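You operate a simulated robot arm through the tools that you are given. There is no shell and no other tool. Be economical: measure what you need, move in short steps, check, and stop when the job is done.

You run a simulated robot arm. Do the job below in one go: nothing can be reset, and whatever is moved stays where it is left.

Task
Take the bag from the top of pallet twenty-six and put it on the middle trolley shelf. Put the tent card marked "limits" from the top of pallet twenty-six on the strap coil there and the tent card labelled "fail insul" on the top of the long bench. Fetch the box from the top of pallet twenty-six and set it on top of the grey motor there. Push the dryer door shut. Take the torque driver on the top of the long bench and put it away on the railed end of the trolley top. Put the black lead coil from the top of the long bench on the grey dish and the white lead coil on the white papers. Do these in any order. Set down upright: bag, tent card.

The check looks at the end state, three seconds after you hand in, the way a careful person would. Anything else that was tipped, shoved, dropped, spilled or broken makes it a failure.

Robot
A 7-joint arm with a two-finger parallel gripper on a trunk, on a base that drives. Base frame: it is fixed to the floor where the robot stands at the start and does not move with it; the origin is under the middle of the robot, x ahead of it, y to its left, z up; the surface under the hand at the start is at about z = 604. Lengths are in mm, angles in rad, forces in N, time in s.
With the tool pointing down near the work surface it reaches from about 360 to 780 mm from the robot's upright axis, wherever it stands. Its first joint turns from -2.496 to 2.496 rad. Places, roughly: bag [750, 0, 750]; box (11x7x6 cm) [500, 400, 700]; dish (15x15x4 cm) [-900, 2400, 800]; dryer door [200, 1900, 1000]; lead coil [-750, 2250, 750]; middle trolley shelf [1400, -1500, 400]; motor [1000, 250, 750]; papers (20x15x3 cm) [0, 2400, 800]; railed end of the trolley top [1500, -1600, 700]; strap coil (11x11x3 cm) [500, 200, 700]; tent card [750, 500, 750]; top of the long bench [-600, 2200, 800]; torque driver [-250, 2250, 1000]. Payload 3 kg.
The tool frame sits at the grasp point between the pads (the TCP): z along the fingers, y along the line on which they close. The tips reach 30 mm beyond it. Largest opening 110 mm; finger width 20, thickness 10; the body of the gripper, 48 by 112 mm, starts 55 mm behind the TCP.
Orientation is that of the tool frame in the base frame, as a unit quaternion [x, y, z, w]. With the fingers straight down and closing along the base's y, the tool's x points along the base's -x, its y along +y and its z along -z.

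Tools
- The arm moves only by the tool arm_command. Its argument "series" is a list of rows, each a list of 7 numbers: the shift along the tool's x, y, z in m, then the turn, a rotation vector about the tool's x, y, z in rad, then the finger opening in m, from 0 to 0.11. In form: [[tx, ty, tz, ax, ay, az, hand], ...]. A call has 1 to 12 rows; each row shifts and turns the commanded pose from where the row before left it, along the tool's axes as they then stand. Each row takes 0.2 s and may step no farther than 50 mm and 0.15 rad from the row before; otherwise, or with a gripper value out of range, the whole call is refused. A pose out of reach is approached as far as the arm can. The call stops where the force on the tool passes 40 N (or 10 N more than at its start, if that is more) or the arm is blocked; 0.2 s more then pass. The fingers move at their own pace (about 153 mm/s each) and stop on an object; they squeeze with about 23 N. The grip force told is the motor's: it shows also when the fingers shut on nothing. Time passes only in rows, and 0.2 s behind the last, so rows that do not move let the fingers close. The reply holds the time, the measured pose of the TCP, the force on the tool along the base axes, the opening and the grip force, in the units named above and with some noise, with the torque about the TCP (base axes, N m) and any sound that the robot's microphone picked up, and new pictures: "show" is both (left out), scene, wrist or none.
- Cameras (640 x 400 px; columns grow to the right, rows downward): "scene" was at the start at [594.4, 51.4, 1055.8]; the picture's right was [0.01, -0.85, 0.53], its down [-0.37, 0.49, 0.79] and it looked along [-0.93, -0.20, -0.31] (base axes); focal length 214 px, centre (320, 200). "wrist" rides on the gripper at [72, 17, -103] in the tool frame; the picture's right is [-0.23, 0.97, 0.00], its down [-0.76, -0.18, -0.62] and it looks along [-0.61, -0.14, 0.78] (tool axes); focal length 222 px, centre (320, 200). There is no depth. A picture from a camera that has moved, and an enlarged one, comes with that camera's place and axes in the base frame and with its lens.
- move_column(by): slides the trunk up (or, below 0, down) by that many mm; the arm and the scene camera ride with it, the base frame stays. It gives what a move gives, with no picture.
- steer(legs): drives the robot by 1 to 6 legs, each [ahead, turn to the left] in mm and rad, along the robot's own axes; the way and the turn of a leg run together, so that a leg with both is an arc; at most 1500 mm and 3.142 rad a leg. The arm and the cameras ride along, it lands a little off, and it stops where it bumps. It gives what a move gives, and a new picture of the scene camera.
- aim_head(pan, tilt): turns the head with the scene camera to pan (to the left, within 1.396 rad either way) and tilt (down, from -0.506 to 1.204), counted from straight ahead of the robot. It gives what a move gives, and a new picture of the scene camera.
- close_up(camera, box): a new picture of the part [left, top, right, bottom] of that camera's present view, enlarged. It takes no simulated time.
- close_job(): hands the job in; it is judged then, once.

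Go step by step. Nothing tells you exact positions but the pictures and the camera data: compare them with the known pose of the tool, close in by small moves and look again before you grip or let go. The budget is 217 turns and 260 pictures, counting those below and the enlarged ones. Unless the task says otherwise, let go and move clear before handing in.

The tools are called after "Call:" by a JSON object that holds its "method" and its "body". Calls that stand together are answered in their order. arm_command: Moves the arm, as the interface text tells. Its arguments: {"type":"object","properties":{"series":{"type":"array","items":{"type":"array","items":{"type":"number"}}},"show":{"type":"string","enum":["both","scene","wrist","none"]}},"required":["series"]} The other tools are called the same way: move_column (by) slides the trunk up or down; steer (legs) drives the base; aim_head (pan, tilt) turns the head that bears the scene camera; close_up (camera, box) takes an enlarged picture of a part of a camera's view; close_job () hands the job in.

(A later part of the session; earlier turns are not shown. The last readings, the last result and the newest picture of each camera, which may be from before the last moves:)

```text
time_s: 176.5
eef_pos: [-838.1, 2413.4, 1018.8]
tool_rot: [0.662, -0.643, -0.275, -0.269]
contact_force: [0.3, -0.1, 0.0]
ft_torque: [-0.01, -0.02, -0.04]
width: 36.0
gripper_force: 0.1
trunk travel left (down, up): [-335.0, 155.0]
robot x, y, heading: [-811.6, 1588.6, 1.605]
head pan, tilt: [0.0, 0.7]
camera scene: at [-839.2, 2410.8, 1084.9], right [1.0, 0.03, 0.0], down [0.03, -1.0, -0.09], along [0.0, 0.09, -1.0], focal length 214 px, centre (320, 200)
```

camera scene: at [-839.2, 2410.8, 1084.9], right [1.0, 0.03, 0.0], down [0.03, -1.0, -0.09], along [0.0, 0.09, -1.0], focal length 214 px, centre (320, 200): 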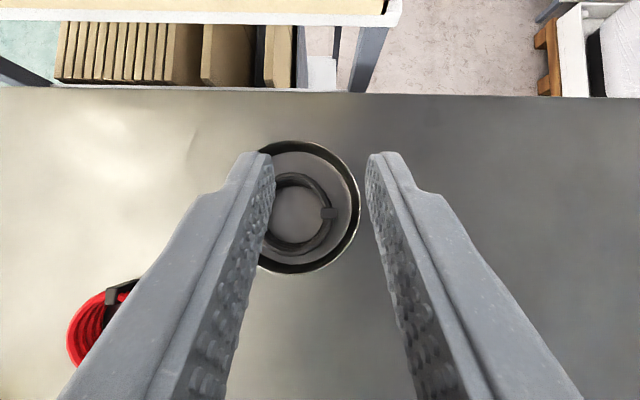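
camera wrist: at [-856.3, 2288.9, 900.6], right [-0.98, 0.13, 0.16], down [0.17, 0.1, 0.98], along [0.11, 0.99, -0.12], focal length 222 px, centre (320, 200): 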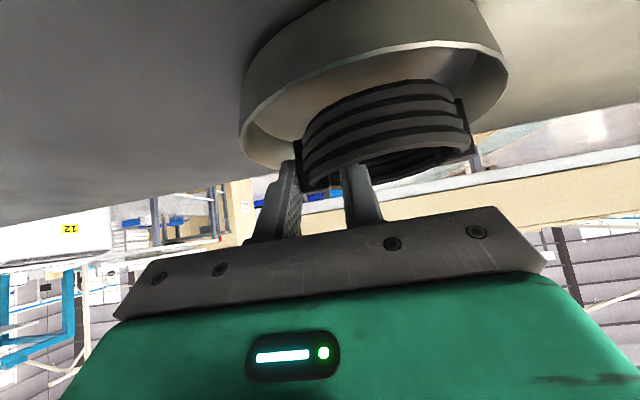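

Black coil is in the dish. Next the dryer door: retract, drive to in front of the dryer and look.

Call:
{"method": "arm_command", "body": {"series": [[0.0285, -0.003, -0.0383, 0, 0, 0, 0.036], [0.0285, -0.003, -0.0383, 0, 0, 0, 0.036], [0.0285, -0.003, -0.0383, 0, 0, 0, 0.036], [0.0285, -0.003, -0.0383, 0, 0, 0, 0.036], [0.0285, -0.003, -0.0383, 0, 0, 0, 0.036], [0.0285, -0.003, -0.0383, 0, 0, 0, 0.0]], "show": "none"}}

Call:
{"method": "aim_head", "body": {"pan": 0.0, "tilt": -0.2}}

Call:
{"method": "steer", "body": {"legs": [[-400, 0], [0, -1.6], [920, 0]]}}

```text
time_s: 177.9
eef_pos: [-810.9, 2130.4, 1060.2]
tool_rot: [0.662, -0.643, -0.275, -0.269]
contact_force: [-0.5, -0.6, -0.9]
ft_torque: [-0.05, 0.01, -0.02]
width: 0.0
gripper_force: 22.7
trunk travel left (down, up): [-335.0, 155.0]
robot x, y, heading: [-809.3, 1591.3, 1.6]
head pan, tilt: [0.0, 0.7]
```

```text
time_s: 179.1
eef_pos: [-810.1, 2130.0, 1060.6]
tool_rot: [0.662, -0.643, -0.274, -0.269]
contact_force: [0.8, -0.6, 0.0]
ft_torque: [-0.02, 0.0, 0.0]
width: 0.0
gripper_force: 23.3
trunk travel left (down, up): [-335.0, 155.0]
robot x, y, heading: [-812.8, 1588.3, 1.602]
head pan, tilt: [0.0, -0.201]
camera scene: at [-812.6, 2184.5, 1184.0], right [1.0, 0.03, 0.0], down [0.02, -0.55, -0.84], along [-0.02, 0.84, -0.55], focal length 214 px, centre (320, 200)
```

scene: 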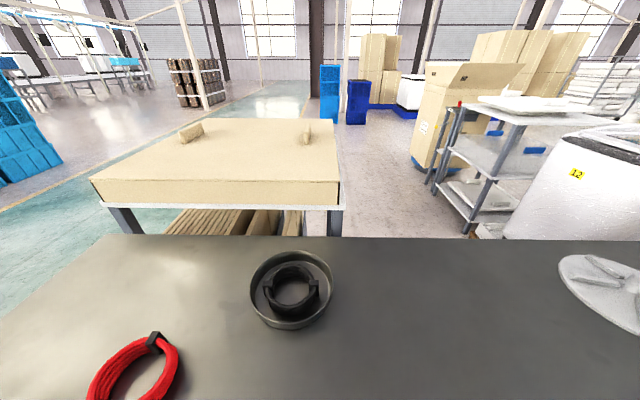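

```text
time_s: 185.4
eef_pos: [-253.8, 1200.9, 1060.5]
tool_rot: [-0.022, 0.923, 0.009, 0.385]
contact_force: [-0.1, -0.7, 1.2]
ft_torque: [0.08, -0.02, 0.03]
width: 0.0
gripper_force: 23.1
trunk travel left (down, up): [-335.0, 155.0]
robot x, y, heading: [-794.9, 1247.4, 0.03]
head pan, tilt: [0.0, -0.201]
stopped in leg 2: the robot was blocked; the commanded pose is now the measured one
camera scene: at [-197.3, 1200.4, 1185.3], right [0.05, -1.0, 0.0], down [-0.55, -0.03, -0.84], along [0.84, 0.04, -0.55], focal length 214 px, centre (320, 200)
```

scene: 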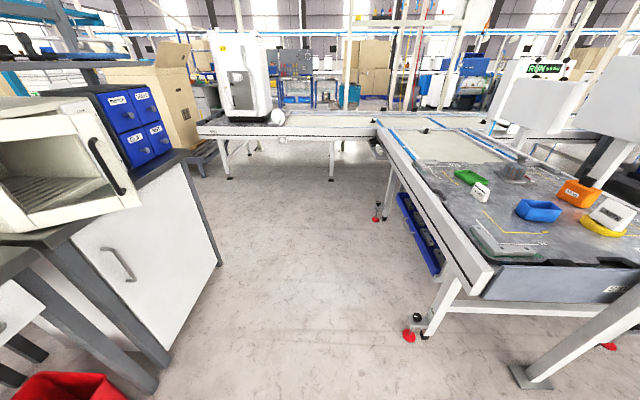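

Nice overview. The dryer is at left with its door standing open. Zoom on it to find hinge and handle.

Call:
{"method": "close_up", "body": {"camera": "scene", "box": [0, 70, 220, 300]}}

Call:
{"method": "steer", "body": {"legs": [[850, 0], [0, 1.54]]}}

```text
1.74 times, centred on (110, 185) of scene
camera zoom: at [-197.3, 1200.4, 1185.3], right [0.05, -1.0, 0.0], down [-0.55, -0.03, -0.84], along [0.84, 0.04, -0.55], focal length 373 px, centre (685, 226)
```

zoom: 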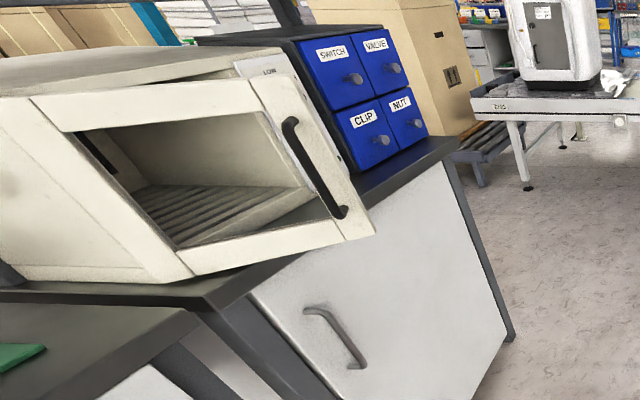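

```text
time_s: 193.4
eef_pos: [153.7, 1817.3, 1062.2]
tool_rot: [-0.631, 0.673, 0.265, 0.281]
contact_force: [33.0, -4.2, -8.4]
ft_torque: [-0.03, 0.17, -0.28]
width: 0.2
gripper_force: 22.9
trunk travel left (down, up): [-335.0, 155.0]
robot x, y, heading: [95.5, 1276.8, 1.513]
head pan, tilt: [0.0, -0.201]
stopped in leg 2: the force on the tool passed its limit at 62 N (the readings are from after the stop); the commanded pose is now the measured one
camera scene: at [157.9, 1871.6, 1187.0], right [1.0, -0.06, 0.0], down [-0.04, -0.54, -0.84], along [0.05, 0.84, -0.55], focal length 214 px, centre (320, 200)
```

scene: 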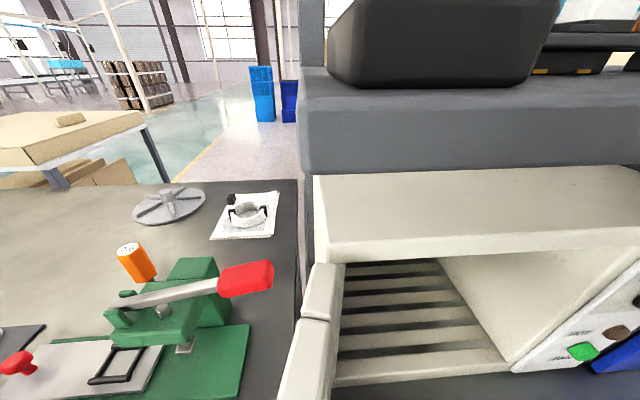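

The hand swung into the open door (hinged on its left), nudging it further open; no damage seen. I swing away from it and back off.

Call:
{"method": "steer", "body": {"legs": [[0, -0.12], [-350, 0]]}}

Call:
{"method": "aim_head", "body": {"pan": 0.0, "tilt": 0.0}}

```text
time_s: 196.3
eef_pos: [153.4, 1460.7, 1062.7]
tool_rot: [-0.591, 0.708, 0.248, 0.297]
contact_force: [-0.2, 0.1, -0.5]
ft_torque: [0.02, 0.02, 0.01]
width: 0.0
gripper_force: 23.0
trunk travel left (down, up): [-335.0, 155.0]
robot x, y, heading: [42.2, 928.0, 1.394]
head pan, tilt: [0.0, -0.201]
camera scene: at [163.1, 1513.5, 1187.4], right [0.98, -0.18, 0.0], down [-0.1, -0.54, -0.84], along [0.15, 0.82, -0.55], focal length 214 px, centre (320, 200)
```

scene: 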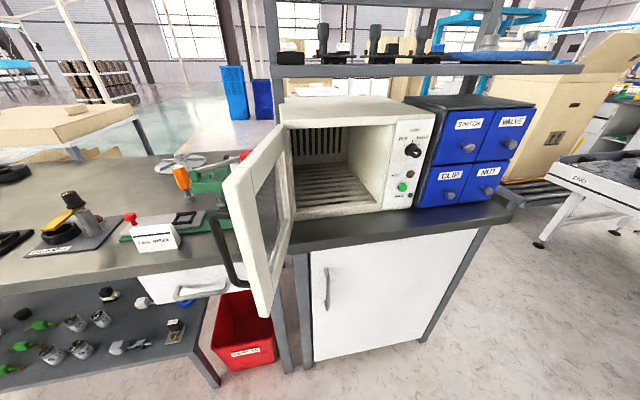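

```text
time_s: 197.0
eef_pos: [153.6, 1459.8, 1063.4]
tool_rot: [-0.591, 0.707, 0.248, 0.297]
contact_force: [-0.4, -0.3, 0.2]
ft_torque: [0.02, -0.02, -0.02]
width: 0.1
gripper_force: 22.7
trunk travel left (down, up): [-335.0, 155.0]
robot x, y, heading: [41.5, 933.4, 1.395]
head pan, tilt: [0.0, 0.0]
camera scene: at [161.9, 1506.1, 1170.9], right [0.98, -0.18, 0.0], down [-0.13, -0.69, -0.71], along [0.13, 0.7, -0.7], focal length 214 px, centre (320, 200)
```

scene: 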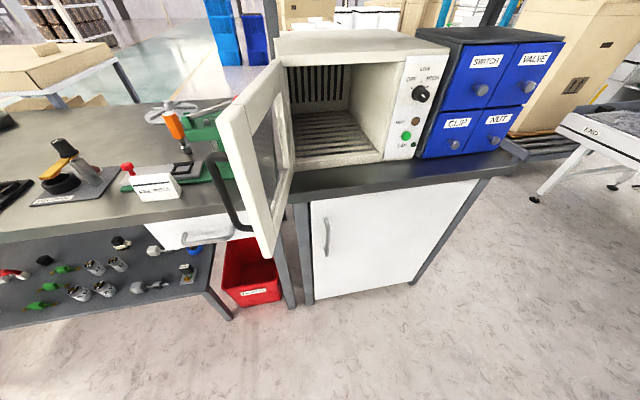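

Door is hinged at about (177, 1950), free edge at about (108, 1696), open ~105°. I bring the closed hand to the door's left (outer) side to sweep it shut.

Call:
{"method": "arm_command", "body": {"series": [[0.0131, 0.0367, 0.0095, 0, 0, 0, 0.0], [0.0131, 0.0367, 0.0095, 0, 0, 0, 0.0], [0.0131, 0.0367, 0.0095, 0, 0, 0, 0.0], [0.0131, 0.0367, 0.0095, 0, 0, 0, 0.0], [0.0131, 0.0367, 0.0095, 0, 0, 0, 0.0]], "show": "none"}}

Call:
{"method": "steer", "body": {"legs": [[220, 0]]}}

```text
time_s: 198.2
eef_pos: [-28.2, 1480.9, 984.0]
tool_rot: [-0.591, 0.709, 0.247, 0.296]
contact_force: [1.2, 0.9, -0.2]
ft_torque: [0.02, 0.05, 0.02]
width: 0.0
gripper_force: 22.7
trunk travel left (down, up): [-335.0, 155.0]
robot x, y, heading: [37.3, 926.4, 1.402]
head pan, tilt: [0.0, 0.0]
```

```text
time_s: 199.9
eef_pos: [11.4, 1699.7, 983.2]
tool_rot: [-0.591, 0.708, 0.247, 0.296]
contact_force: [-0.6, -0.1, 0.2]
ft_torque: [-0.01, -0.01, 0.0]
width: 0.1
gripper_force: 23.0
trunk travel left (down, up): [-335.0, 155.0]
robot x, y, heading: [76.5, 1147.4, 1.389]
head pan, tilt: [0.0, 0.0]
camera scene: at [19.2, 1746.3, 1091.5], right [0.98, -0.18, 0.0], down [-0.13, -0.69, -0.71], along [0.13, 0.7, -0.7], focal length 214 px, centre (320, 200)
```

scene: 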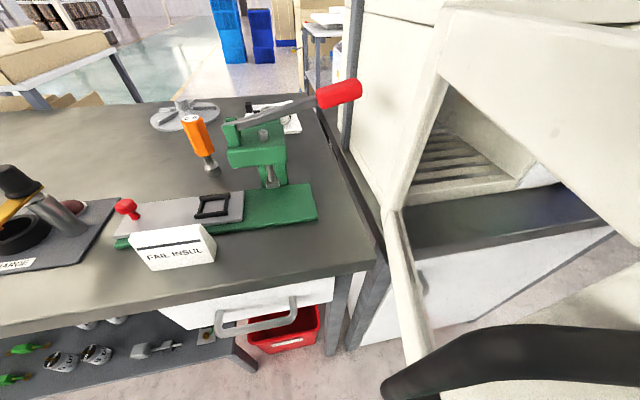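

Sweep right along the door's arc, first part.

Call:
{"method": "arm_command", "body": {"series": [[-0.0162, -0.0284, 0.0162, 0, 0, 0, 0], [-0.0162, -0.0284, 0.0162, 0, 0, 0, 0], [0.0002, -0.017, -0.0002, 0, 0, 0, 0], [0.0002, -0.017, -0.0002, 0, 0, 0, 0], [0.0002, -0.017, -0.0002, 0, 0, 0, 0], [0.0002, -0.017, -0.0002, 0, 0, 0, 0]], "show": "both"}}

```text
time_s: 200.4
eef_pos: [56.4, 1724.1, 982.9]
tool_rot: [-0.593, 0.71, 0.242, 0.292]
contact_force: [-0.6, 0.4, -0.4]
ft_torque: [-0.05, -0.01, 0.0]
width: 0.0
gripper_force: 23.6
trunk travel left (down, up): [-335.0, 155.0]
robot x, y, heading: [76.3, 1153.7, 1.393]
head pan, tilt: [0.0, 0.0]
stopped in row 2: the force on the tool passed its limit at 75 N (the readings are from after the stop); the commanded pose is now the measured one
camera scene: at [64.3, 1771.1, 1088.3], right [0.98, -0.18, 0.0], down [-0.12, -0.7, -0.7], along [0.13, 0.69, -0.71], focal length 214 px, centre (320, 200)
camera wrist: at [18.3, 1606.3, 1002.9], right [-0.93, 0.33, 0.16], down [0.19, 0.07, 0.98], along [0.31, 0.94, -0.13], focal length 222 px, centre (320, 200)
```

scene: 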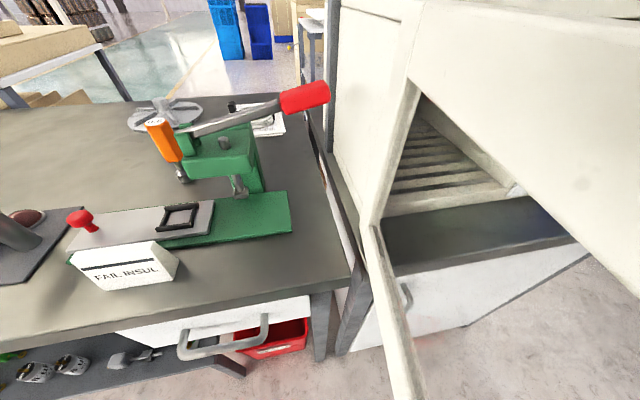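
wrist: 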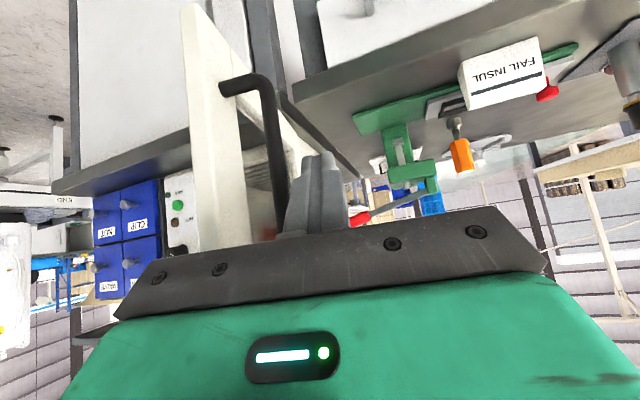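

The finger met the handle a bit fast. I push on slowly.

Call:
{"method": "arm_command", "body": {"series": [[-0.001, -0.008, 0.001, 0, 0, 0, 0], [-0.001, -0.008, 0.001, 0, 0, 0, 0], [-0.001, -0.008, 0.001, 0, 0, 0, 0], [-0.001, -0.008, 0.001, 0, 0, 0, 0], [-0.001, -0.008, 0.001, 0, 0, 0, 0], [-0.001, -0.008, 0.001, 0, 0, 0, 0], [-0.001, -0.008, 0.001, 0, 0, 0, 0], [-0.001, -0.008, 0.001, 0, 0, 0, 0]], "show": "wrist"}}

```text
time_s: 202.2
eef_pos: [120.8, 1721.3, 982.9]
tool_rot: [-0.593, 0.71, 0.243, 0.294]
contact_force: [-2.6, -15.5, -0.4]
ft_torque: [0.09, 0.03, -0.22]
width: 0.0
gripper_force: 23.8
trunk travel left (down, up): [-335.0, 155.0]
robot x, y, heading: [73.2, 1146.5, 1.393]
head pan, tilt: [0.0, 0.0]
camera wrist: at [83.6, 1603.3, 1004.1], right [-0.93, 0.33, 0.16], down [0.19, 0.07, 0.98], along [0.31, 0.94, -0.13], focal length 222 px, centre (320, 200)
```

wrist: 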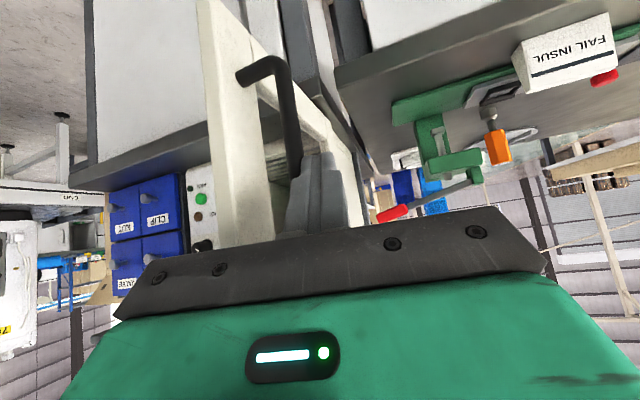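

The door follows. Continue along the arc.

Call:
{"method": "arm_command", "body": {"series": [[0.0, -0.012, 0.0, 0, 0, 0, 0], [0.0, -0.012, 0.0, 0, 0, 0, 0], [0.0, -0.012, 0.0, 0, 0, 0, 0], [0.0, -0.012, 0.0, 0, 0, 0, 0], [-0.001, -0.012, 0.001, 0, 0, 0, 0], [-0.002, -0.012, 0.002, 0, 0, 0, 0], [-0.003, -0.012, 0.003, 0, 0, 0, 0], [-0.004, -0.012, 0.004, 0, 0, 0, 0], [-0.005, -0.012, 0.005, 0, 0, 0, 0]], "show": "both"}}

```text
time_s: 204.2
eef_pos: [229.8, 1723.5, 983.7]
tool_rot: [-0.593, 0.709, 0.244, 0.294]
contact_force: [-0.1, -0.4, -1.1]
ft_torque: [0.02, -0.02, -0.01]
width: 0.1
gripper_force: 22.7
trunk travel left (down, up): [-335.0, 155.0]
robot x, y, heading: [77.2, 1150.0, 1.393]
head pan, tilt: [0.0, 0.0]
camera scene: at [239.1, 1771.3, 1090.3], right [0.98, -0.18, 0.0], down [-0.12, -0.7, -0.71], along [0.13, 0.69, -0.71], focal length 214 px, centre (320, 200)
camera wrist: at [193.2, 1606.7, 1004.5], right [-0.93, 0.33, 0.16], down [0.19, 0.07, 0.98], along [0.31, 0.94, -0.13], focal length 222 px, centre (320, 200)
```

scene: 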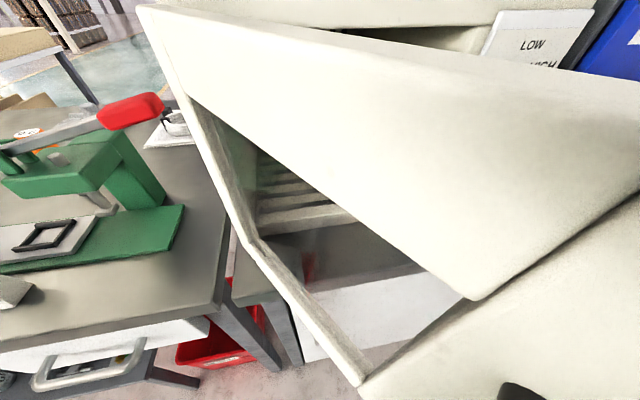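
wrist: 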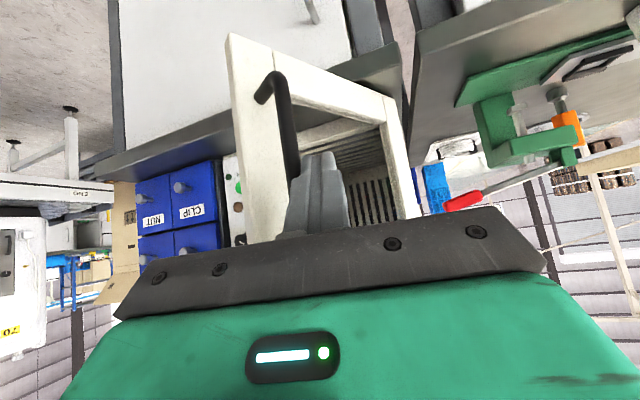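

Door about half shut. Continue right and forward.

Call:
{"method": "arm_command", "body": {"series": [[-0.0046, -0.011, 0.0046, 0, 0, 0, 0], [-0.0046, -0.011, 0.0046, 0, 0, 0, 0], [-0.0046, -0.011, 0.0046, 0, 0, 0, 0], [-0.0046, -0.011, 0.0046, 0, 0, 0, 0], [-0.0046, -0.011, 0.0046, 0, 0, 0, 0], [-0.0064, -0.0077, 0.0064, 0, 0, 0, 0], [-0.0064, -0.0077, 0.0064, 0, 0, 0, 0], [-0.0064, -0.0077, 0.0064, 0, 0, 0, 0], [-0.0064, -0.0077, 0.0064, 0, 0, 0, 0], [-0.0064, -0.0077, 0.0064, 0, 0, 0, 0], [-0.0064, -0.0077, 0.0064, 0, 0, 0, 0]], "show": "both"}}

```text
time_s: 206.6
eef_pos: [345.7, 1791.6, 982.4]
tool_rot: [-0.592, 0.709, 0.245, 0.293]
contact_force: [-0.8, 0.5, 0.0]
ft_torque: [0.02, -0.05, -0.02]
width: 0.0
gripper_force: 22.8
trunk travel left (down, up): [-335.0, 155.0]
robot x, y, heading: [77.6, 1146.8, 1.394]
head pan, tilt: [0.0, 0.0]
camera scene: at [354.6, 1838.8, 1089.7], right [0.98, -0.18, 0.0], down [-0.12, -0.7, -0.71], along [0.13, 0.69, -0.71], focal length 214 px, centre (320, 200)
camera wrist: at [308.4, 1674.3, 1003.7], right [-0.93, 0.33, 0.16], down [0.19, 0.07, 0.98], along [0.31, 0.94, -0.12], focal length 222 px, centre (320, 200)
```

scene: 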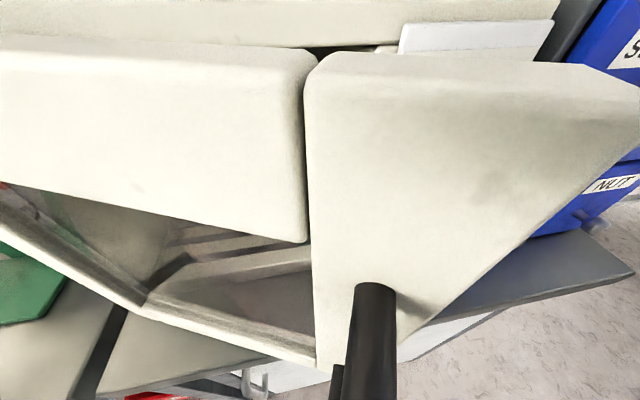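
wrist: 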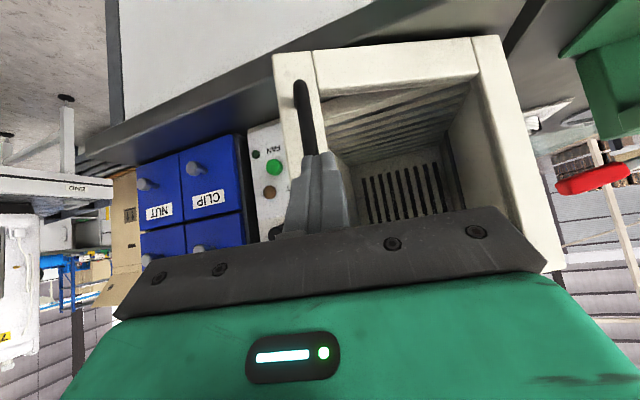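

Nearly shut. Push forward until it seats.

Call:
{"method": "arm_command", "body": {"series": [[-0.007, -0.001, 0.007, 0, 0, 0, 0], [-0.007, -0.001, 0.007, 0, 0, 0, 0], [-0.007, -0.001, 0.007, 0, 0, 0, 0], [-0.007, 0, 0.007, 0, 0, 0, 0], [-0.007, 0, 0.007, 0, 0, 0, 0], [-0.007, 0, 0.007, 0, 0, 0, 0], [-0.007, 0, 0.007, 0, 0, 0, 0], [-0.007, 0.001, 0.007, 0, 0, 0, 0], [-0.006, 0.001, 0.006, 0, 0, 0, 0], [-0.005, 0.001, 0.005, 0, 0, 0, 0], [-0.004, 0.001, 0.004, 0, 0, 0, 0], [-0.003, 0.001, 0.003, 0, 0, 0, 0]], "show": "both"}}

```text
time_s: 209.2
eef_pos: [362.9, 1895.0, 983.0]
tool_rot: [-0.594, 0.709, 0.244, 0.292]
contact_force: [-0.3, 0.6, -0.9]
ft_torque: [-0.03, -0.03, -0.01]
width: 0.2
gripper_force: 23.6
trunk travel left (down, up): [-335.0, 155.0]
robot x, y, heading: [76.0, 1148.4, 1.399]
head pan, tilt: [0.0, 0.0]
camera scene: at [371.1, 1942.4, 1089.3], right [0.98, -0.18, 0.0], down [-0.12, -0.7, -0.7], along [0.13, 0.69, -0.71], focal length 214 px, centre (320, 200)
camera wrist: at [325.0, 1777.7, 1003.7], right [-0.93, 0.33, 0.16], down [0.19, 0.07, 0.98], along [0.31, 0.94, -0.13], focal length 222 px, centre (320, 200)
```

scene: 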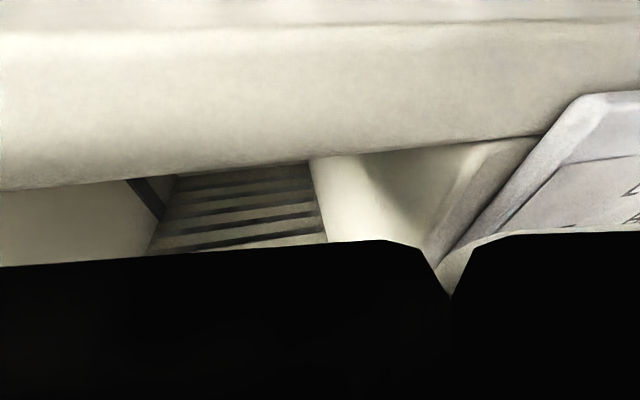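
wrist: 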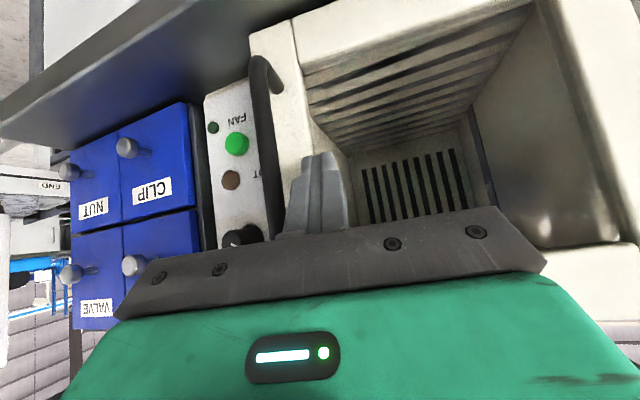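

Keep pushing until resistance.

Call:
{"method": "arm_command", "body": {"series": [[-0.005, 0.001, 0.005, 0, 0, 0, 0], [-0.005, 0.001, 0.005, 0, 0, 0, 0], [-0.005, 0.001, 0.005, 0, 0, 0, 0], [-0.004, 0.001, 0.004, 0, 0, 0, 0], [-0.004, 0.001, 0.004, 0, 0, 0, 0], [-0.004, 0.001, 0.004, 0, 0, 0, 0], [-0.003, 0.001, 0.003, 0, 0, 0, 0], [-0.003, 0.001, 0.003, 0, 0, 0, 0], [-0.003, 0.001, 0.003, 0, 0, 0, 0], [-0.003, 0.001, 0.003, 0, 0, 0, 0]], "show": "wrist"}}

```text
time_s: 210.4
eef_pos: [365.7, 1922.9, 986.7]
tool_rot: [-0.592, 0.709, 0.244, 0.295]
contact_force: [-4.7, -31.1, 10.3]
ft_torque: [3.39, -0.11, 1.12]
width: 0.0
gripper_force: 23.0
trunk travel left (down, up): [-335.0, 155.0]
robot x, y, heading: [79.8, 1146.6, 1.397]
head pan, tilt: [0.0, 0.0]
stopped in row 5: the force on the tool passed its limit at 45 N (the readings are from after the stop); the commanded pose is now the measured one
camera wrist: at [327.6, 1804.5, 1007.5], right [-0.93, 0.33, 0.16], down [0.19, 0.06, 0.98], along [0.32, 0.94, -0.12], focal length 222 px, centre (320, 200)
```

wrist: 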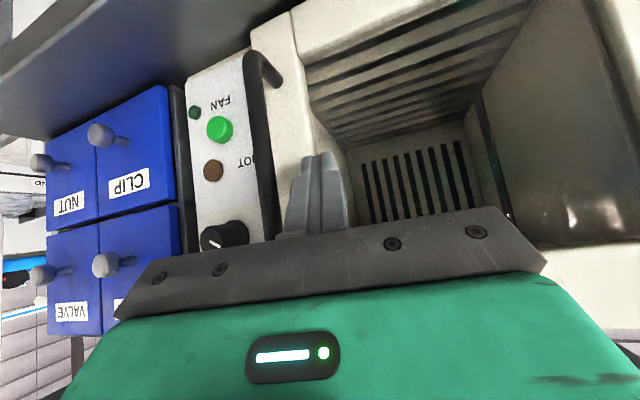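

Firm resistance: likely shut. Retreat and check.

Call:
{"method": "arm_command", "body": {"series": [[0.02, 0, -0.02, 0, 0, 0, 0], [0.03, 0, -0.03, 0, 0, 0, 0], [0.03, 0, -0.03, 0, 0, 0, 0], [0.03, 0, -0.03, 0, 0, 0, 0], [0.03, 0, -0.03, 0, 0, 0, 0], [0.03, 0, -0.03, 0, 0, 0, 0]], "show": "scene"}}

```text
time_s: 211.8
eef_pos: [321.1, 1688.8, 983.3]
tool_rot: [-0.593, 0.709, 0.245, 0.293]
contact_force: [0.6, -0.2, 0.3]
ft_torque: [0.0, -0.01, -0.01]
width: 0.1
gripper_force: 23.2
trunk travel left (down, up): [-335.0, 155.0]
robot x, y, heading: [73.9, 1146.4, 1.397]
head pan, tilt: [0.0, 0.0]
camera scene: at [329.9, 1734.8, 1090.2], right [0.98, -0.18, 0.0], down [-0.13, -0.7, -0.71], along [0.13, 0.69, -0.71], focal length 214 px, centre (320, 200)
```

scene: 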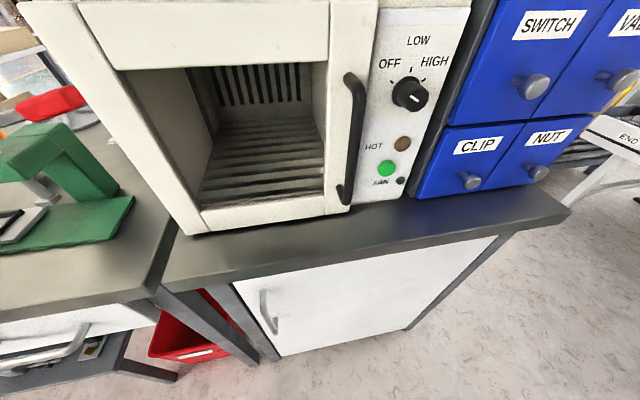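

The door appears shut. I zoom to confirm it's flush.

Call:
{"method": "close_up", "body": {"camera": "scene", "box": [100, 0, 480, 240]}}

Call:
{"method": "aim_head", "body": {"pan": 0.9, "tilt": 0.0}}

```text
1.67 times, centred on (290, 120) of scene
camera zoom: at [329.9, 1734.8, 1090.2], right [0.98, -0.18, 0.0], down [-0.13, -0.7, -0.71], along [0.13, 0.69, -0.71], focal length 358 px, centre (370, 333)
```

zoom: 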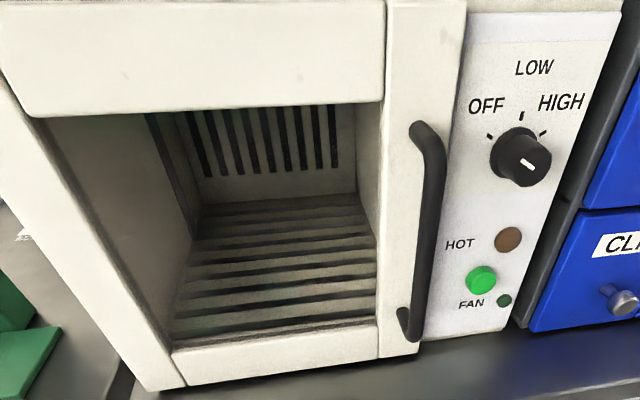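

```text
time_s: 213.0
eef_pos: [322.2, 1688.7, 983.2]
tool_rot: [-0.592, 0.709, 0.245, 0.293]
contact_force: [0.5, -0.1, 0.5]
ft_torque: [-0.03, 0.0, 0.04]
width: 0.0
gripper_force: 23.1
trunk travel left (down, up): [-335.0, 155.0]
robot x, y, heading: [78.0, 1151.1, 1.39]
head pan, tilt: [0.901, 0.0]
camera scene: at [256.6, 1724.6, 1114.1], right [0.71, 0.43, -0.55], down [-0.13, -0.7, -0.71], along [-0.69, 0.57, -0.44], focal length 214 px, centre (320, 200)
```

scene: 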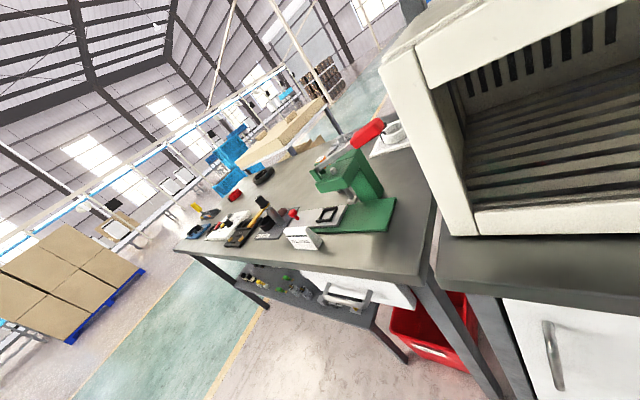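

The door is shut. Next the torque driver: centre the arm, raise, and drive to stand left of the press.

Call:
{"method": "arm_command", "body": {"series": [[-0.0125, 0.0365, -0.0111, 0, 0, 0, 0], [-0.0125, 0.0365, -0.0111, 0, 0, 0, 0], [-0.0125, 0.0365, -0.0111, 0, 0, 0, 0], [-0.0125, 0.0365, -0.0111, 0, 0, 0, 0.08]], "show": "none"}}

Call:
{"method": "aim_head", "body": {"pan": 0.0, "tilt": 0.1}}

Call:
{"method": "steer", "body": {"legs": [[0, 1.75]]}}

Call:
{"method": "steer", "body": {"legs": [[290, 0], [0, -1.571]]}}

```text
time_s: 214.0
eef_pos: [177.7, 1718.4, 1050.4]
tool_rot: [-0.591, 0.71, 0.245, 0.294]
contact_force: [1.2, 0.2, -0.2]
ft_torque: [0.02, 0.04, 0.0]
width: 80.2
gripper_force: 0.1
trunk travel left (down, up): [-335.0, 155.0]
robot x, y, heading: [82.9, 1147.1, 1.396]
head pan, tilt: [0.901, 0.0]
```

```text
time_s: 215.2
eef_pos: [178.5, 1718.2, 1051.2]
tool_rot: [-0.592, 0.71, 0.245, 0.294]
contact_force: [0.0, -0.1, -0.5]
ft_torque: [-0.01, 0.0, -0.02]
width: 80.0
gripper_force: 0.1
trunk travel left (down, up): [-335.0, 155.0]
robot x, y, heading: [78.0, 1148.5, 1.398]
head pan, tilt: [0.0, 0.099]
camera scene: at [185.9, 1760.1, 1149.7], right [0.98, -0.18, 0.0], down [-0.14, -0.76, -0.63], along [0.11, 0.62, -0.78], focal length 214 px, centre (320, 200)
```

scene: 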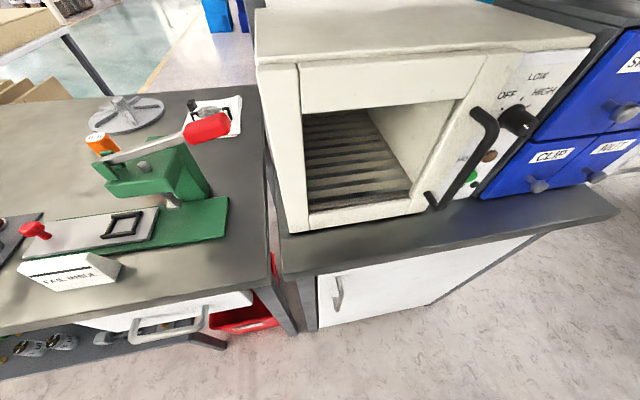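

```text
time_s: 219.6
eef_pos: [-508.6, 1182.5, 1051.2]
tool_rot: [0.924, -0.031, -0.38, -0.014]
contact_force: [0.1, -1.9, 0.2]
ft_torque: [0.09, 0.01, -0.06]
width: 80.0
gripper_force: 0.0
trunk travel left (down, up): [-335.0, 155.0]
robot x, y, heading: [75.2, 1207.6, 3.116]
head pan, tilt: [0.0, 0.099]
stopped in leg 1: the robot was blocked; the commanded pose is now the measured one
camera scene: at [-552.1, 1183.6, 1150.4], right [0.07, 1.0, 0.0], down [0.77, -0.05, -0.63], along [-0.63, 0.04, -0.78], focal length 214 px, centre (320, 200)
```

scene: 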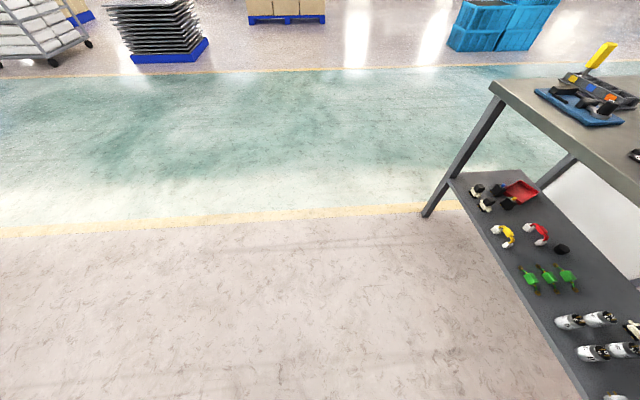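

```text
time_s: 225.5
eef_pos: [-252.9, 1801.4, 1053.0]
tool_rot: [-0.641, 0.666, 0.266, 0.274]
contact_force: [2.2, -0.2, 0.1]
ft_torque: [-0.02, 0.06, 0.08]
width: 80.1
gripper_force: 0.0
trunk travel left (down, up): [-335.0, 155.0]
robot x, y, heading: [-267.8, 1216.1, 1.581]
head pan, tilt: [0.0, 0.099]
stopped in leg 2: the robot was blocked; the commanded pose is now the measured one
camera scene: at [-250.9, 1844.6, 1151.6], right [1.0, -0.04, 0.0], down [-0.03, -0.78, -0.63], along [0.02, 0.63, -0.78], focal length 214 px, centre (320, 200)
```

scene: 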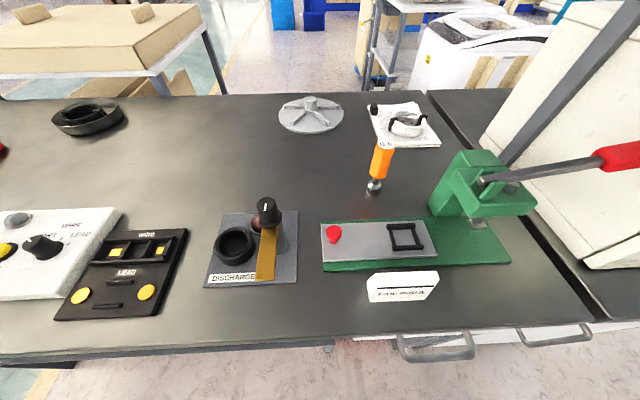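

The driver stands at about (−131, 2141), top z ≈ 928. Drive 280 mm nearer and look closely.

Call:
{"method": "steer", "body": {"legs": [[280, 0]]}}

Call:
{"method": "close_up", "body": {"camera": "scene", "box": [320, 180, 520, 380]}}

```text
time_s: 227.4
eef_pos: [-257.5, 2082.0, 1052.8]
tool_rot: [-0.642, 0.665, 0.265, 0.275]
contact_force: [-0.1, -0.1, -1.3]
ft_torque: [0.0, -0.01, -0.02]
width: 80.0
gripper_force: 0.2
trunk travel left (down, up): [-335.0, 155.0]
robot x, y, heading: [-276.0, 1499.7, 1.575]
head pan, tilt: [0.0, 0.099]
camera scene: at [-256.2, 2124.5, 1151.8], right [1.0, -0.04, 0.0], down [-0.03, -0.77, -0.63], along [0.02, 0.63, -0.78], focal length 214 px, centre (320, 200)
```

scene: 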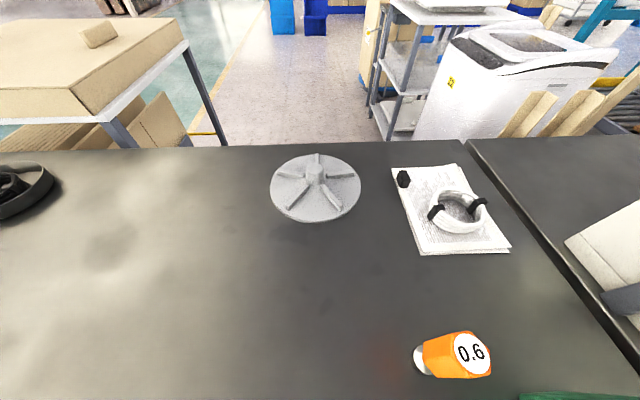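

```text
2.00 times, centred on (420, 280) of scene
camera zoom: at [-256.2, 2124.5, 1151.8], right [1.0, -0.04, 0.0], down [-0.03, -0.77, -0.63], along [0.02, 0.63, -0.78], focal length 429 px, centre (120, 40)
```

zoom: 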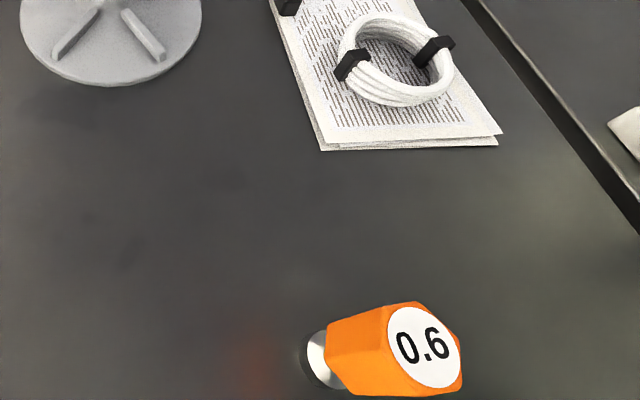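

Turn the hand slightly so it comes from the left of the press, and hover over the driver's handle.

Call:
{"method": "arm_command", "body": {"series": [[0, 0, 0, 0.1025, 0, 0.1025, 0.08], [0, 0, 0, 0.1025, 0, 0.1025, 0.08], [0.0012, -0.0266, 0.0318, 0, 0, 0, 0.08], [0.0012, -0.0266, 0.0318, 0, 0, 0, 0.08], [0.0012, -0.0266, 0.0318, 0, 0, 0, 0.08], [0.0012, -0.0266, 0.0318, 0, 0, 0, 0.08]], "show": "none"}}

Call:
{"method": "aim_head", "body": {"pan": 0.0, "tilt": 0.6}}

Call:
{"method": "close_up", "body": {"camera": "wrist", "box": [80, 0, 560, 300]}}

```text
time_s: 228.8
eef_pos: [-129.6, 2129.8, 959.8]
tool_rot: [-0.539, 0.751, 0.222, 0.31]
contact_force: [-0.4, 0.0, -0.1]
ft_torque: [0.01, -0.01, -0.02]
width: 79.8
gripper_force: 0.1
trunk travel left (down, up): [-335.0, 155.0]
robot x, y, heading: [-272.3, 1496.9, 1.577]
head pan, tilt: [0.0, 0.099]
```

```text
time_s: 229.8
eef_pos: [-128.5, 2129.6, 959.4]
tool_rot: [-0.54, 0.75, 0.222, 0.31]
contact_force: [0.0, 0.6, 0.3]
ft_torque: [-0.01, 0.02, 0.01]
width: 79.9
gripper_force: 0.0
trunk travel left (down, up): [-335.0, 155.0]
robot x, y, heading: [-274.7, 1499.0, 1.576]
head pan, tilt: [0.0, 0.6]
camera scene: at [-126.3, 2136.5, 1029.4], right [0.95, -0.32, 0.0], down [-0.31, -0.93, -0.18], along [0.06, 0.17, -0.98], focal length 214 px, centre (320, 200)
```

scene: 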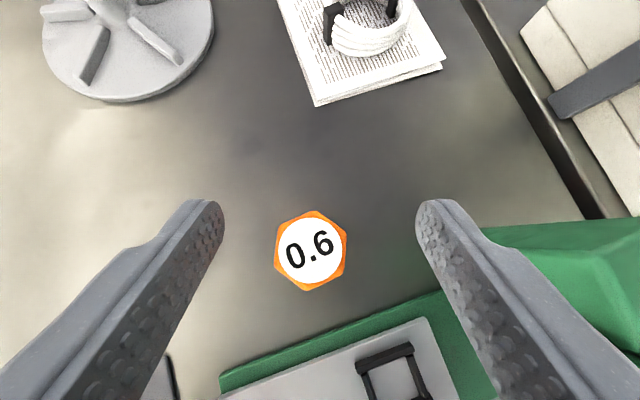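

```text
1.33 times, centred on (320, 150) of wrist
camera zoom: at [-183.8, 2018.8, 981.4], right [-0.87, 0.46, 0.16], down [0.2, 0.04, 0.98], along [0.45, 0.88, -0.13], focal length 296 px, centre (320, 267)
```

zoom: 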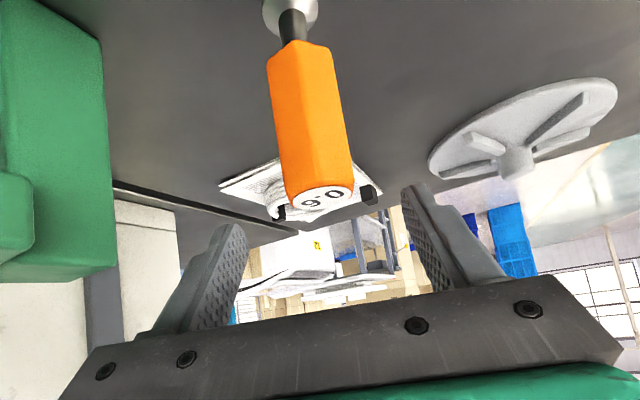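

Handle top at (−131.5, 2133). Descend so the pads straddle the handle.

Call:
{"method": "arm_command", "body": {"series": [[0.0139, 0.0013, 0.0148, 0, 0, 0, 0.08], [0.0139, 0.0013, 0.0148, 0, 0, 0, 0.08], [0.0139, 0.0013, 0.0148, 0, 0, 0, 0.06], [0, 0, 0, 0, 0, 0, 0.06]], "show": "both"}}

```text
time_s: 230.8
eef_pos: [-132.7, 2134.2, 898.3]
tool_rot: [-0.539, 0.751, 0.221, 0.31]
contact_force: [0.2, -0.2, 0.2]
ft_torque: [0.0, -0.01, -0.02]
width: 60.1
gripper_force: 0.1
trunk travel left (down, up): [-335.0, 155.0]
robot x, y, heading: [-270.6, 1501.0, 1.577]
head pan, tilt: [0.0, 0.6]
camera scene: at [-129.7, 2140.0, 967.5], right [0.95, -0.32, 0.0], down [-0.31, -0.93, -0.18], along [0.06, 0.17, -0.98], focal length 214 px, centre (320, 200)
camera wrist: at [-187.2, 2022.3, 919.5], right [-0.87, 0.46, 0.16], down [0.2, 0.04, 0.98], along [0.45, 0.89, -0.13], focal length 222 px, centre (320, 200)
```

scene: 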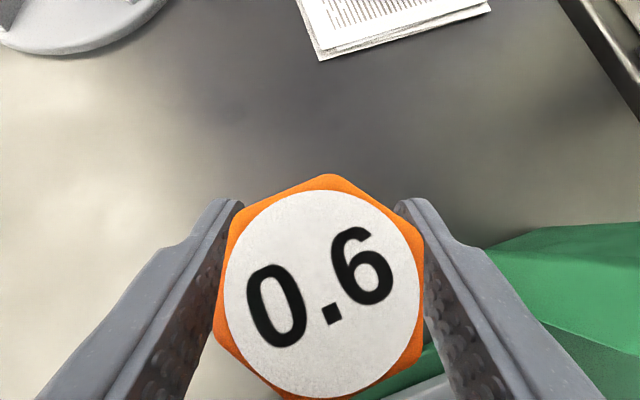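
wrist: 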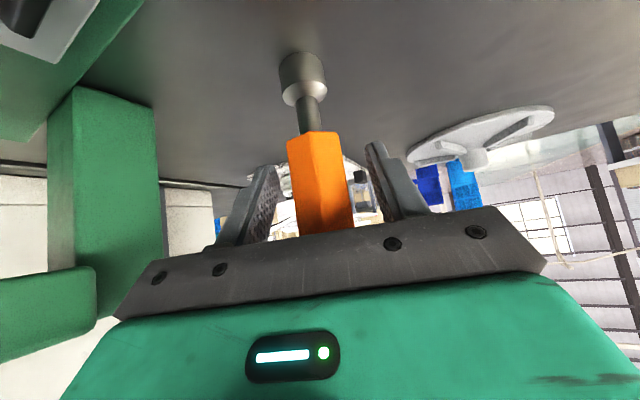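

Centred on the hex handle. Close and lift.

Call:
{"method": "arm_command", "body": {"series": [[0, 0, 0, 0, 0, 0, 0.02], [0, 0, 0, 0, 0, 0, 0.0], [0, 0, 0, 0, 0, 0, 0.0], [-0.0141, 0, -0.0141, 0, 0, 0, 0.0], [-0.0283, 0, -0.0283, 0, 0, 0, 0.0], [-0.0283, 0, -0.0283, 0, 0, 0, 0.0]], "show": "both"}}

```text
time_s: 232.2
eef_pos: [-132.1, 2133.3, 999.1]
tool_rot: [-0.539, 0.751, 0.222, 0.31]
contact_force: [-0.6, -0.3, -2.5]
ft_torque: [0.0, 0.03, 0.03]
width: 30.3
gripper_force: 23.0
trunk travel left (down, up): [-335.0, 155.0]
robot x, y, heading: [-274.0, 1498.7, 1.576]
head pan, tilt: [0.0, 0.6]
camera scene: at [-129.2, 2139.8, 1067.8], right [0.95, -0.32, 0.0], down [-0.31, -0.93, -0.18], along [0.06, 0.17, -0.98], focal length 214 px, centre (320, 200)
camera wrist: at [-186.7, 2022.2, 1019.9], right [-0.87, 0.46, 0.16], down [0.2, 0.04, 0.98], along [0.45, 0.88, -0.13], focal length 222 px, centre (320, 200)
```

scene: 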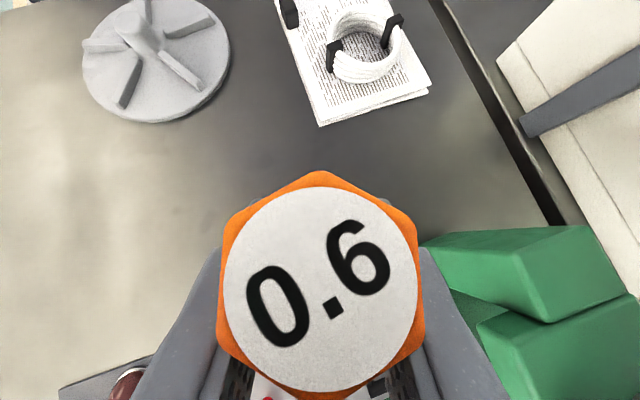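
wrist: 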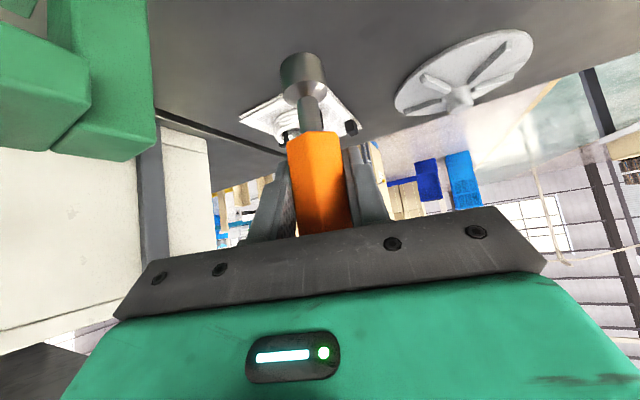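

Driver held at 30 mm. Centre the arm and back away along x ≈ −270 toward the far side, where the trolley is.

Call:
{"method": "arm_command", "body": {"series": [[0.0114, 0.0278, -0.029, 0, 0, 0, 0.0], [0.0114, 0.0278, -0.029, 0, 0, 0, 0.0], [0.0114, 0.0278, -0.029, 0, 0, 0, 0.0], [0.0114, 0.0278, -0.029, 0, 0, 0, 0.0]], "show": "none"}}

Call:
{"method": "aim_head", "body": {"pan": 0.0, "tilt": -0.2}}

Call:
{"method": "steer", "body": {"legs": [[-1200, 0], [-1100, 0], [0, -1.57]]}}

```text
time_s: 233.2
eef_pos: [-274.1, 2059.8, 1048.6]
tool_rot: [-0.539, 0.751, 0.223, 0.31]
contact_force: [0.7, 0.8, -2.1]
ft_torque: [-0.03, 0.03, 0.03]
width: 29.7
gripper_force: 23.7
trunk travel left (down, up): [-335.0, 155.0]
robot x, y, heading: [-273.7, 1499.1, 1.582]
head pan, tilt: [0.0, 0.6]
```

```text
time_s: 234.3
eef_pos: [-274.1, 2060.1, 1049.7]
tool_rot: [-0.539, 0.751, 0.222, 0.31]
contact_force: [-0.7, 0.6, -2.2]
ft_torque: [0.0, 0.0, -0.01]
width: 30.3
gripper_force: 23.3
trunk travel left (down, up): [-335.0, 155.0]
robot x, y, heading: [-276.5, 1499.8, 1.582]
head pan, tilt: [0.0, -0.201]
camera scene: at [-255.9, 2112.5, 1172.8], right [0.95, -0.32, 0.0], down [-0.18, -0.53, -0.83], along [0.27, 0.79, -0.55], focal length 214 px, centre (320, 200)
```

scene: 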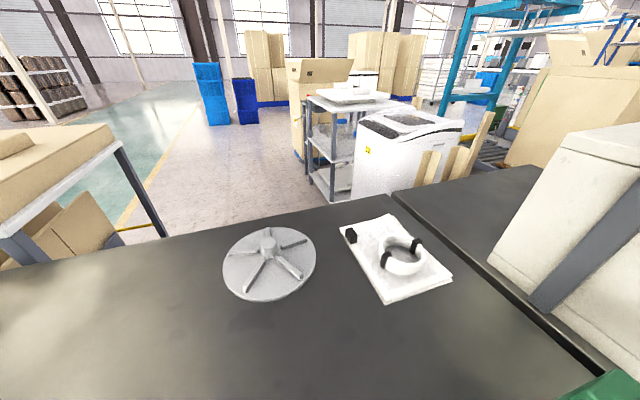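

```text
time_s: 249.4
eef_pos: [295.6, -794.4, 1050.2]
tool_rot: [0.144, 0.913, -0.058, 0.377]
contact_force: [0.1, -1.4, -2.1]
ft_torque: [0.13, -0.06, 0.07]
width: 30.1
gripper_force: 23.1
trunk travel left (down, up): [-335.0, 155.0]
robot x, y, heading: [-272.6, -738.6, 0.025]
head pan, tilt: [0.0, -0.201]
stopped in leg 3: the robot was blocked; the commanded pose is now the measured one
camera scene: at [349.8, -814.2, 1174.2], right [-0.31, -0.95, 0.0], down [-0.53, 0.17, -0.83], along [0.79, -0.25, -0.55], focal length 214 px, centre (320, 200)
```

scene: 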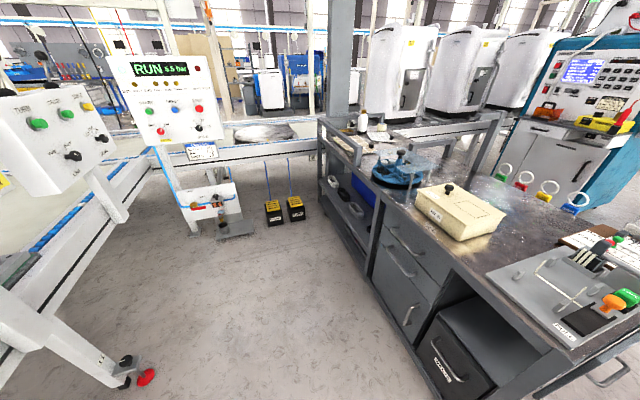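

I see the control boxes at left, a dark work bench at right and, beyond it, what should be the trolley with rails. Drive nearer and look.

Call:
{"method": "steer", "body": {"legs": [[750, 0]]}}

Call:
{"method": "aim_head", "body": {"pan": -0.6, "tilt": -0.1}}

```text
time_s: 253.5
eef_pos: [1049.4, -773.5, 1050.4]
tool_rot: [0.142, 0.913, -0.059, 0.377]
contact_force: [-0.4, -1.0, -0.8]
ft_torque: [0.01, 0.0, 0.01]
width: 30.1
gripper_force: 22.9
trunk travel left (down, up): [-335.0, 155.0]
robot x, y, heading: [485.8, -727.1, 0.023]
head pan, tilt: [0.0, -0.201]
camera scene: at [1103.9, -793.8, 1174.1], right [-0.3, -0.95, 0.0], down [-0.53, 0.17, -0.83], along [0.79, -0.25, -0.55], focal length 214 px, centre (320, 200)
```

scene: 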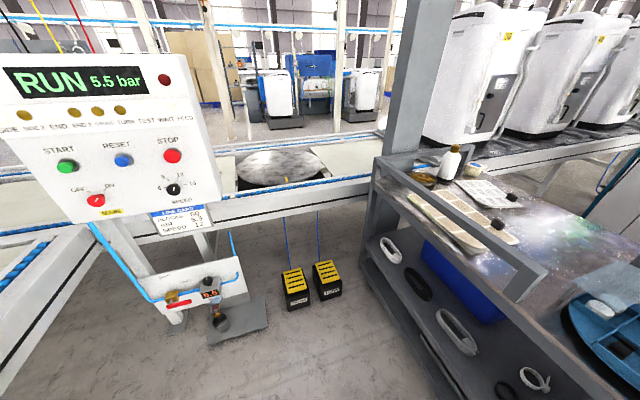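

```text
time_s: 254.5
eef_pos: [1048.8, -773.3, 1050.3]
tool_rot: [0.143, 0.913, -0.059, 0.377]
contact_force: [0.0, 0.2, -1.6]
ft_torque: [0.01, -0.03, -0.01]
width: 30.0
gripper_force: 22.9
trunk travel left (down, up): [-335.0, 155.0]
robot x, y, heading: [485.1, -732.2, 0.023]
head pan, tilt: [-0.6, -0.099]
camera scene: at [1075.6, -836.3, 1176.5], right [-0.63, -0.67, 0.4], down [-0.63, 0.14, -0.76], along [0.45, -0.73, -0.51], focal length 214 px, centre (320, 200)
```

scene: 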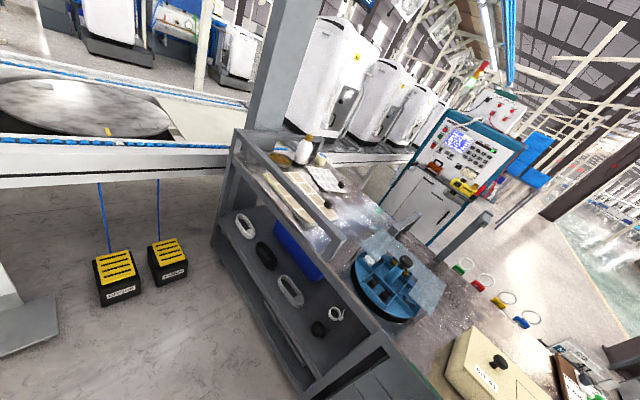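

The trolley is the long dark cart; its railed end is the far end (x > 1250) and the middle shelf is open at the front. A control panel's corner is at (1656, −670), so I keep to the right while driving along.

Call:
{"method": "steer", "body": {"legs": [[0, -0.35], [320, 0], [0, 0.3]]}}

Call:
{"method": "steer", "body": {"legs": [[520, 0]]}}

```text
time_s: 258.8
eef_pos: [1351.0, -907.4, 1050.3]
tool_rot: [0.167, 0.909, -0.069, 0.376]
contact_force: [0.5, 0.1, -1.6]
ft_torque: [0.02, 0.05, -0.03]
width: 30.2
gripper_force: 23.2
trunk travel left (down, up): [-335.0, 155.0]
robot x, y, heading: [793.4, -846.2, -0.028]
head pan, tilt: [-0.6, -0.099]
camera scene: at [1373.6, -971.1, 1176.5], right [-0.67, -0.63, 0.4], down [-0.63, 0.18, -0.76], along [0.41, -0.76, -0.51], focal length 214 px, centre (320, 200)
```

scene: 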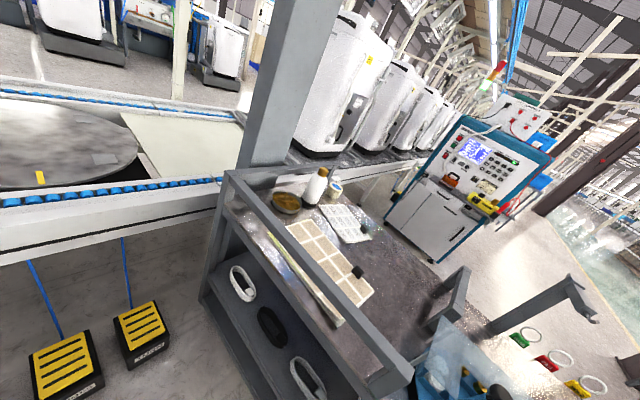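

```text
time_s: 261.8
eef_pos: [1877.0, -917.7, 1051.6]
tool_rot: [0.163, 0.91, -0.067, 0.375]
contact_force: [-0.3, 0.7, -2.2]
ft_torque: [0.0, 0.0, -0.02]
width: 29.9
gripper_force: 23.0
trunk travel left (down, up): [-335.0, 155.0]
robot x, y, heading: [1318.4, -857.8, -0.017]
head pan, tilt: [-0.6, -0.099]
camera scene: at [1900.7, -980.3, 1177.2], right [-0.66, -0.63, 0.4], down [-0.63, 0.17, -0.76], along [0.41, -0.75, -0.51], focal length 214 px, centre (320, 200)
```

scene: 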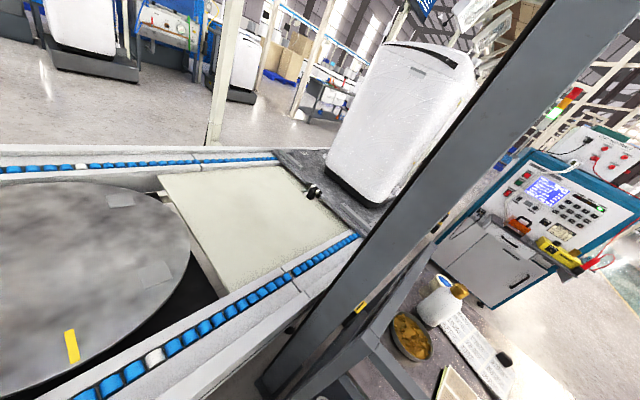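

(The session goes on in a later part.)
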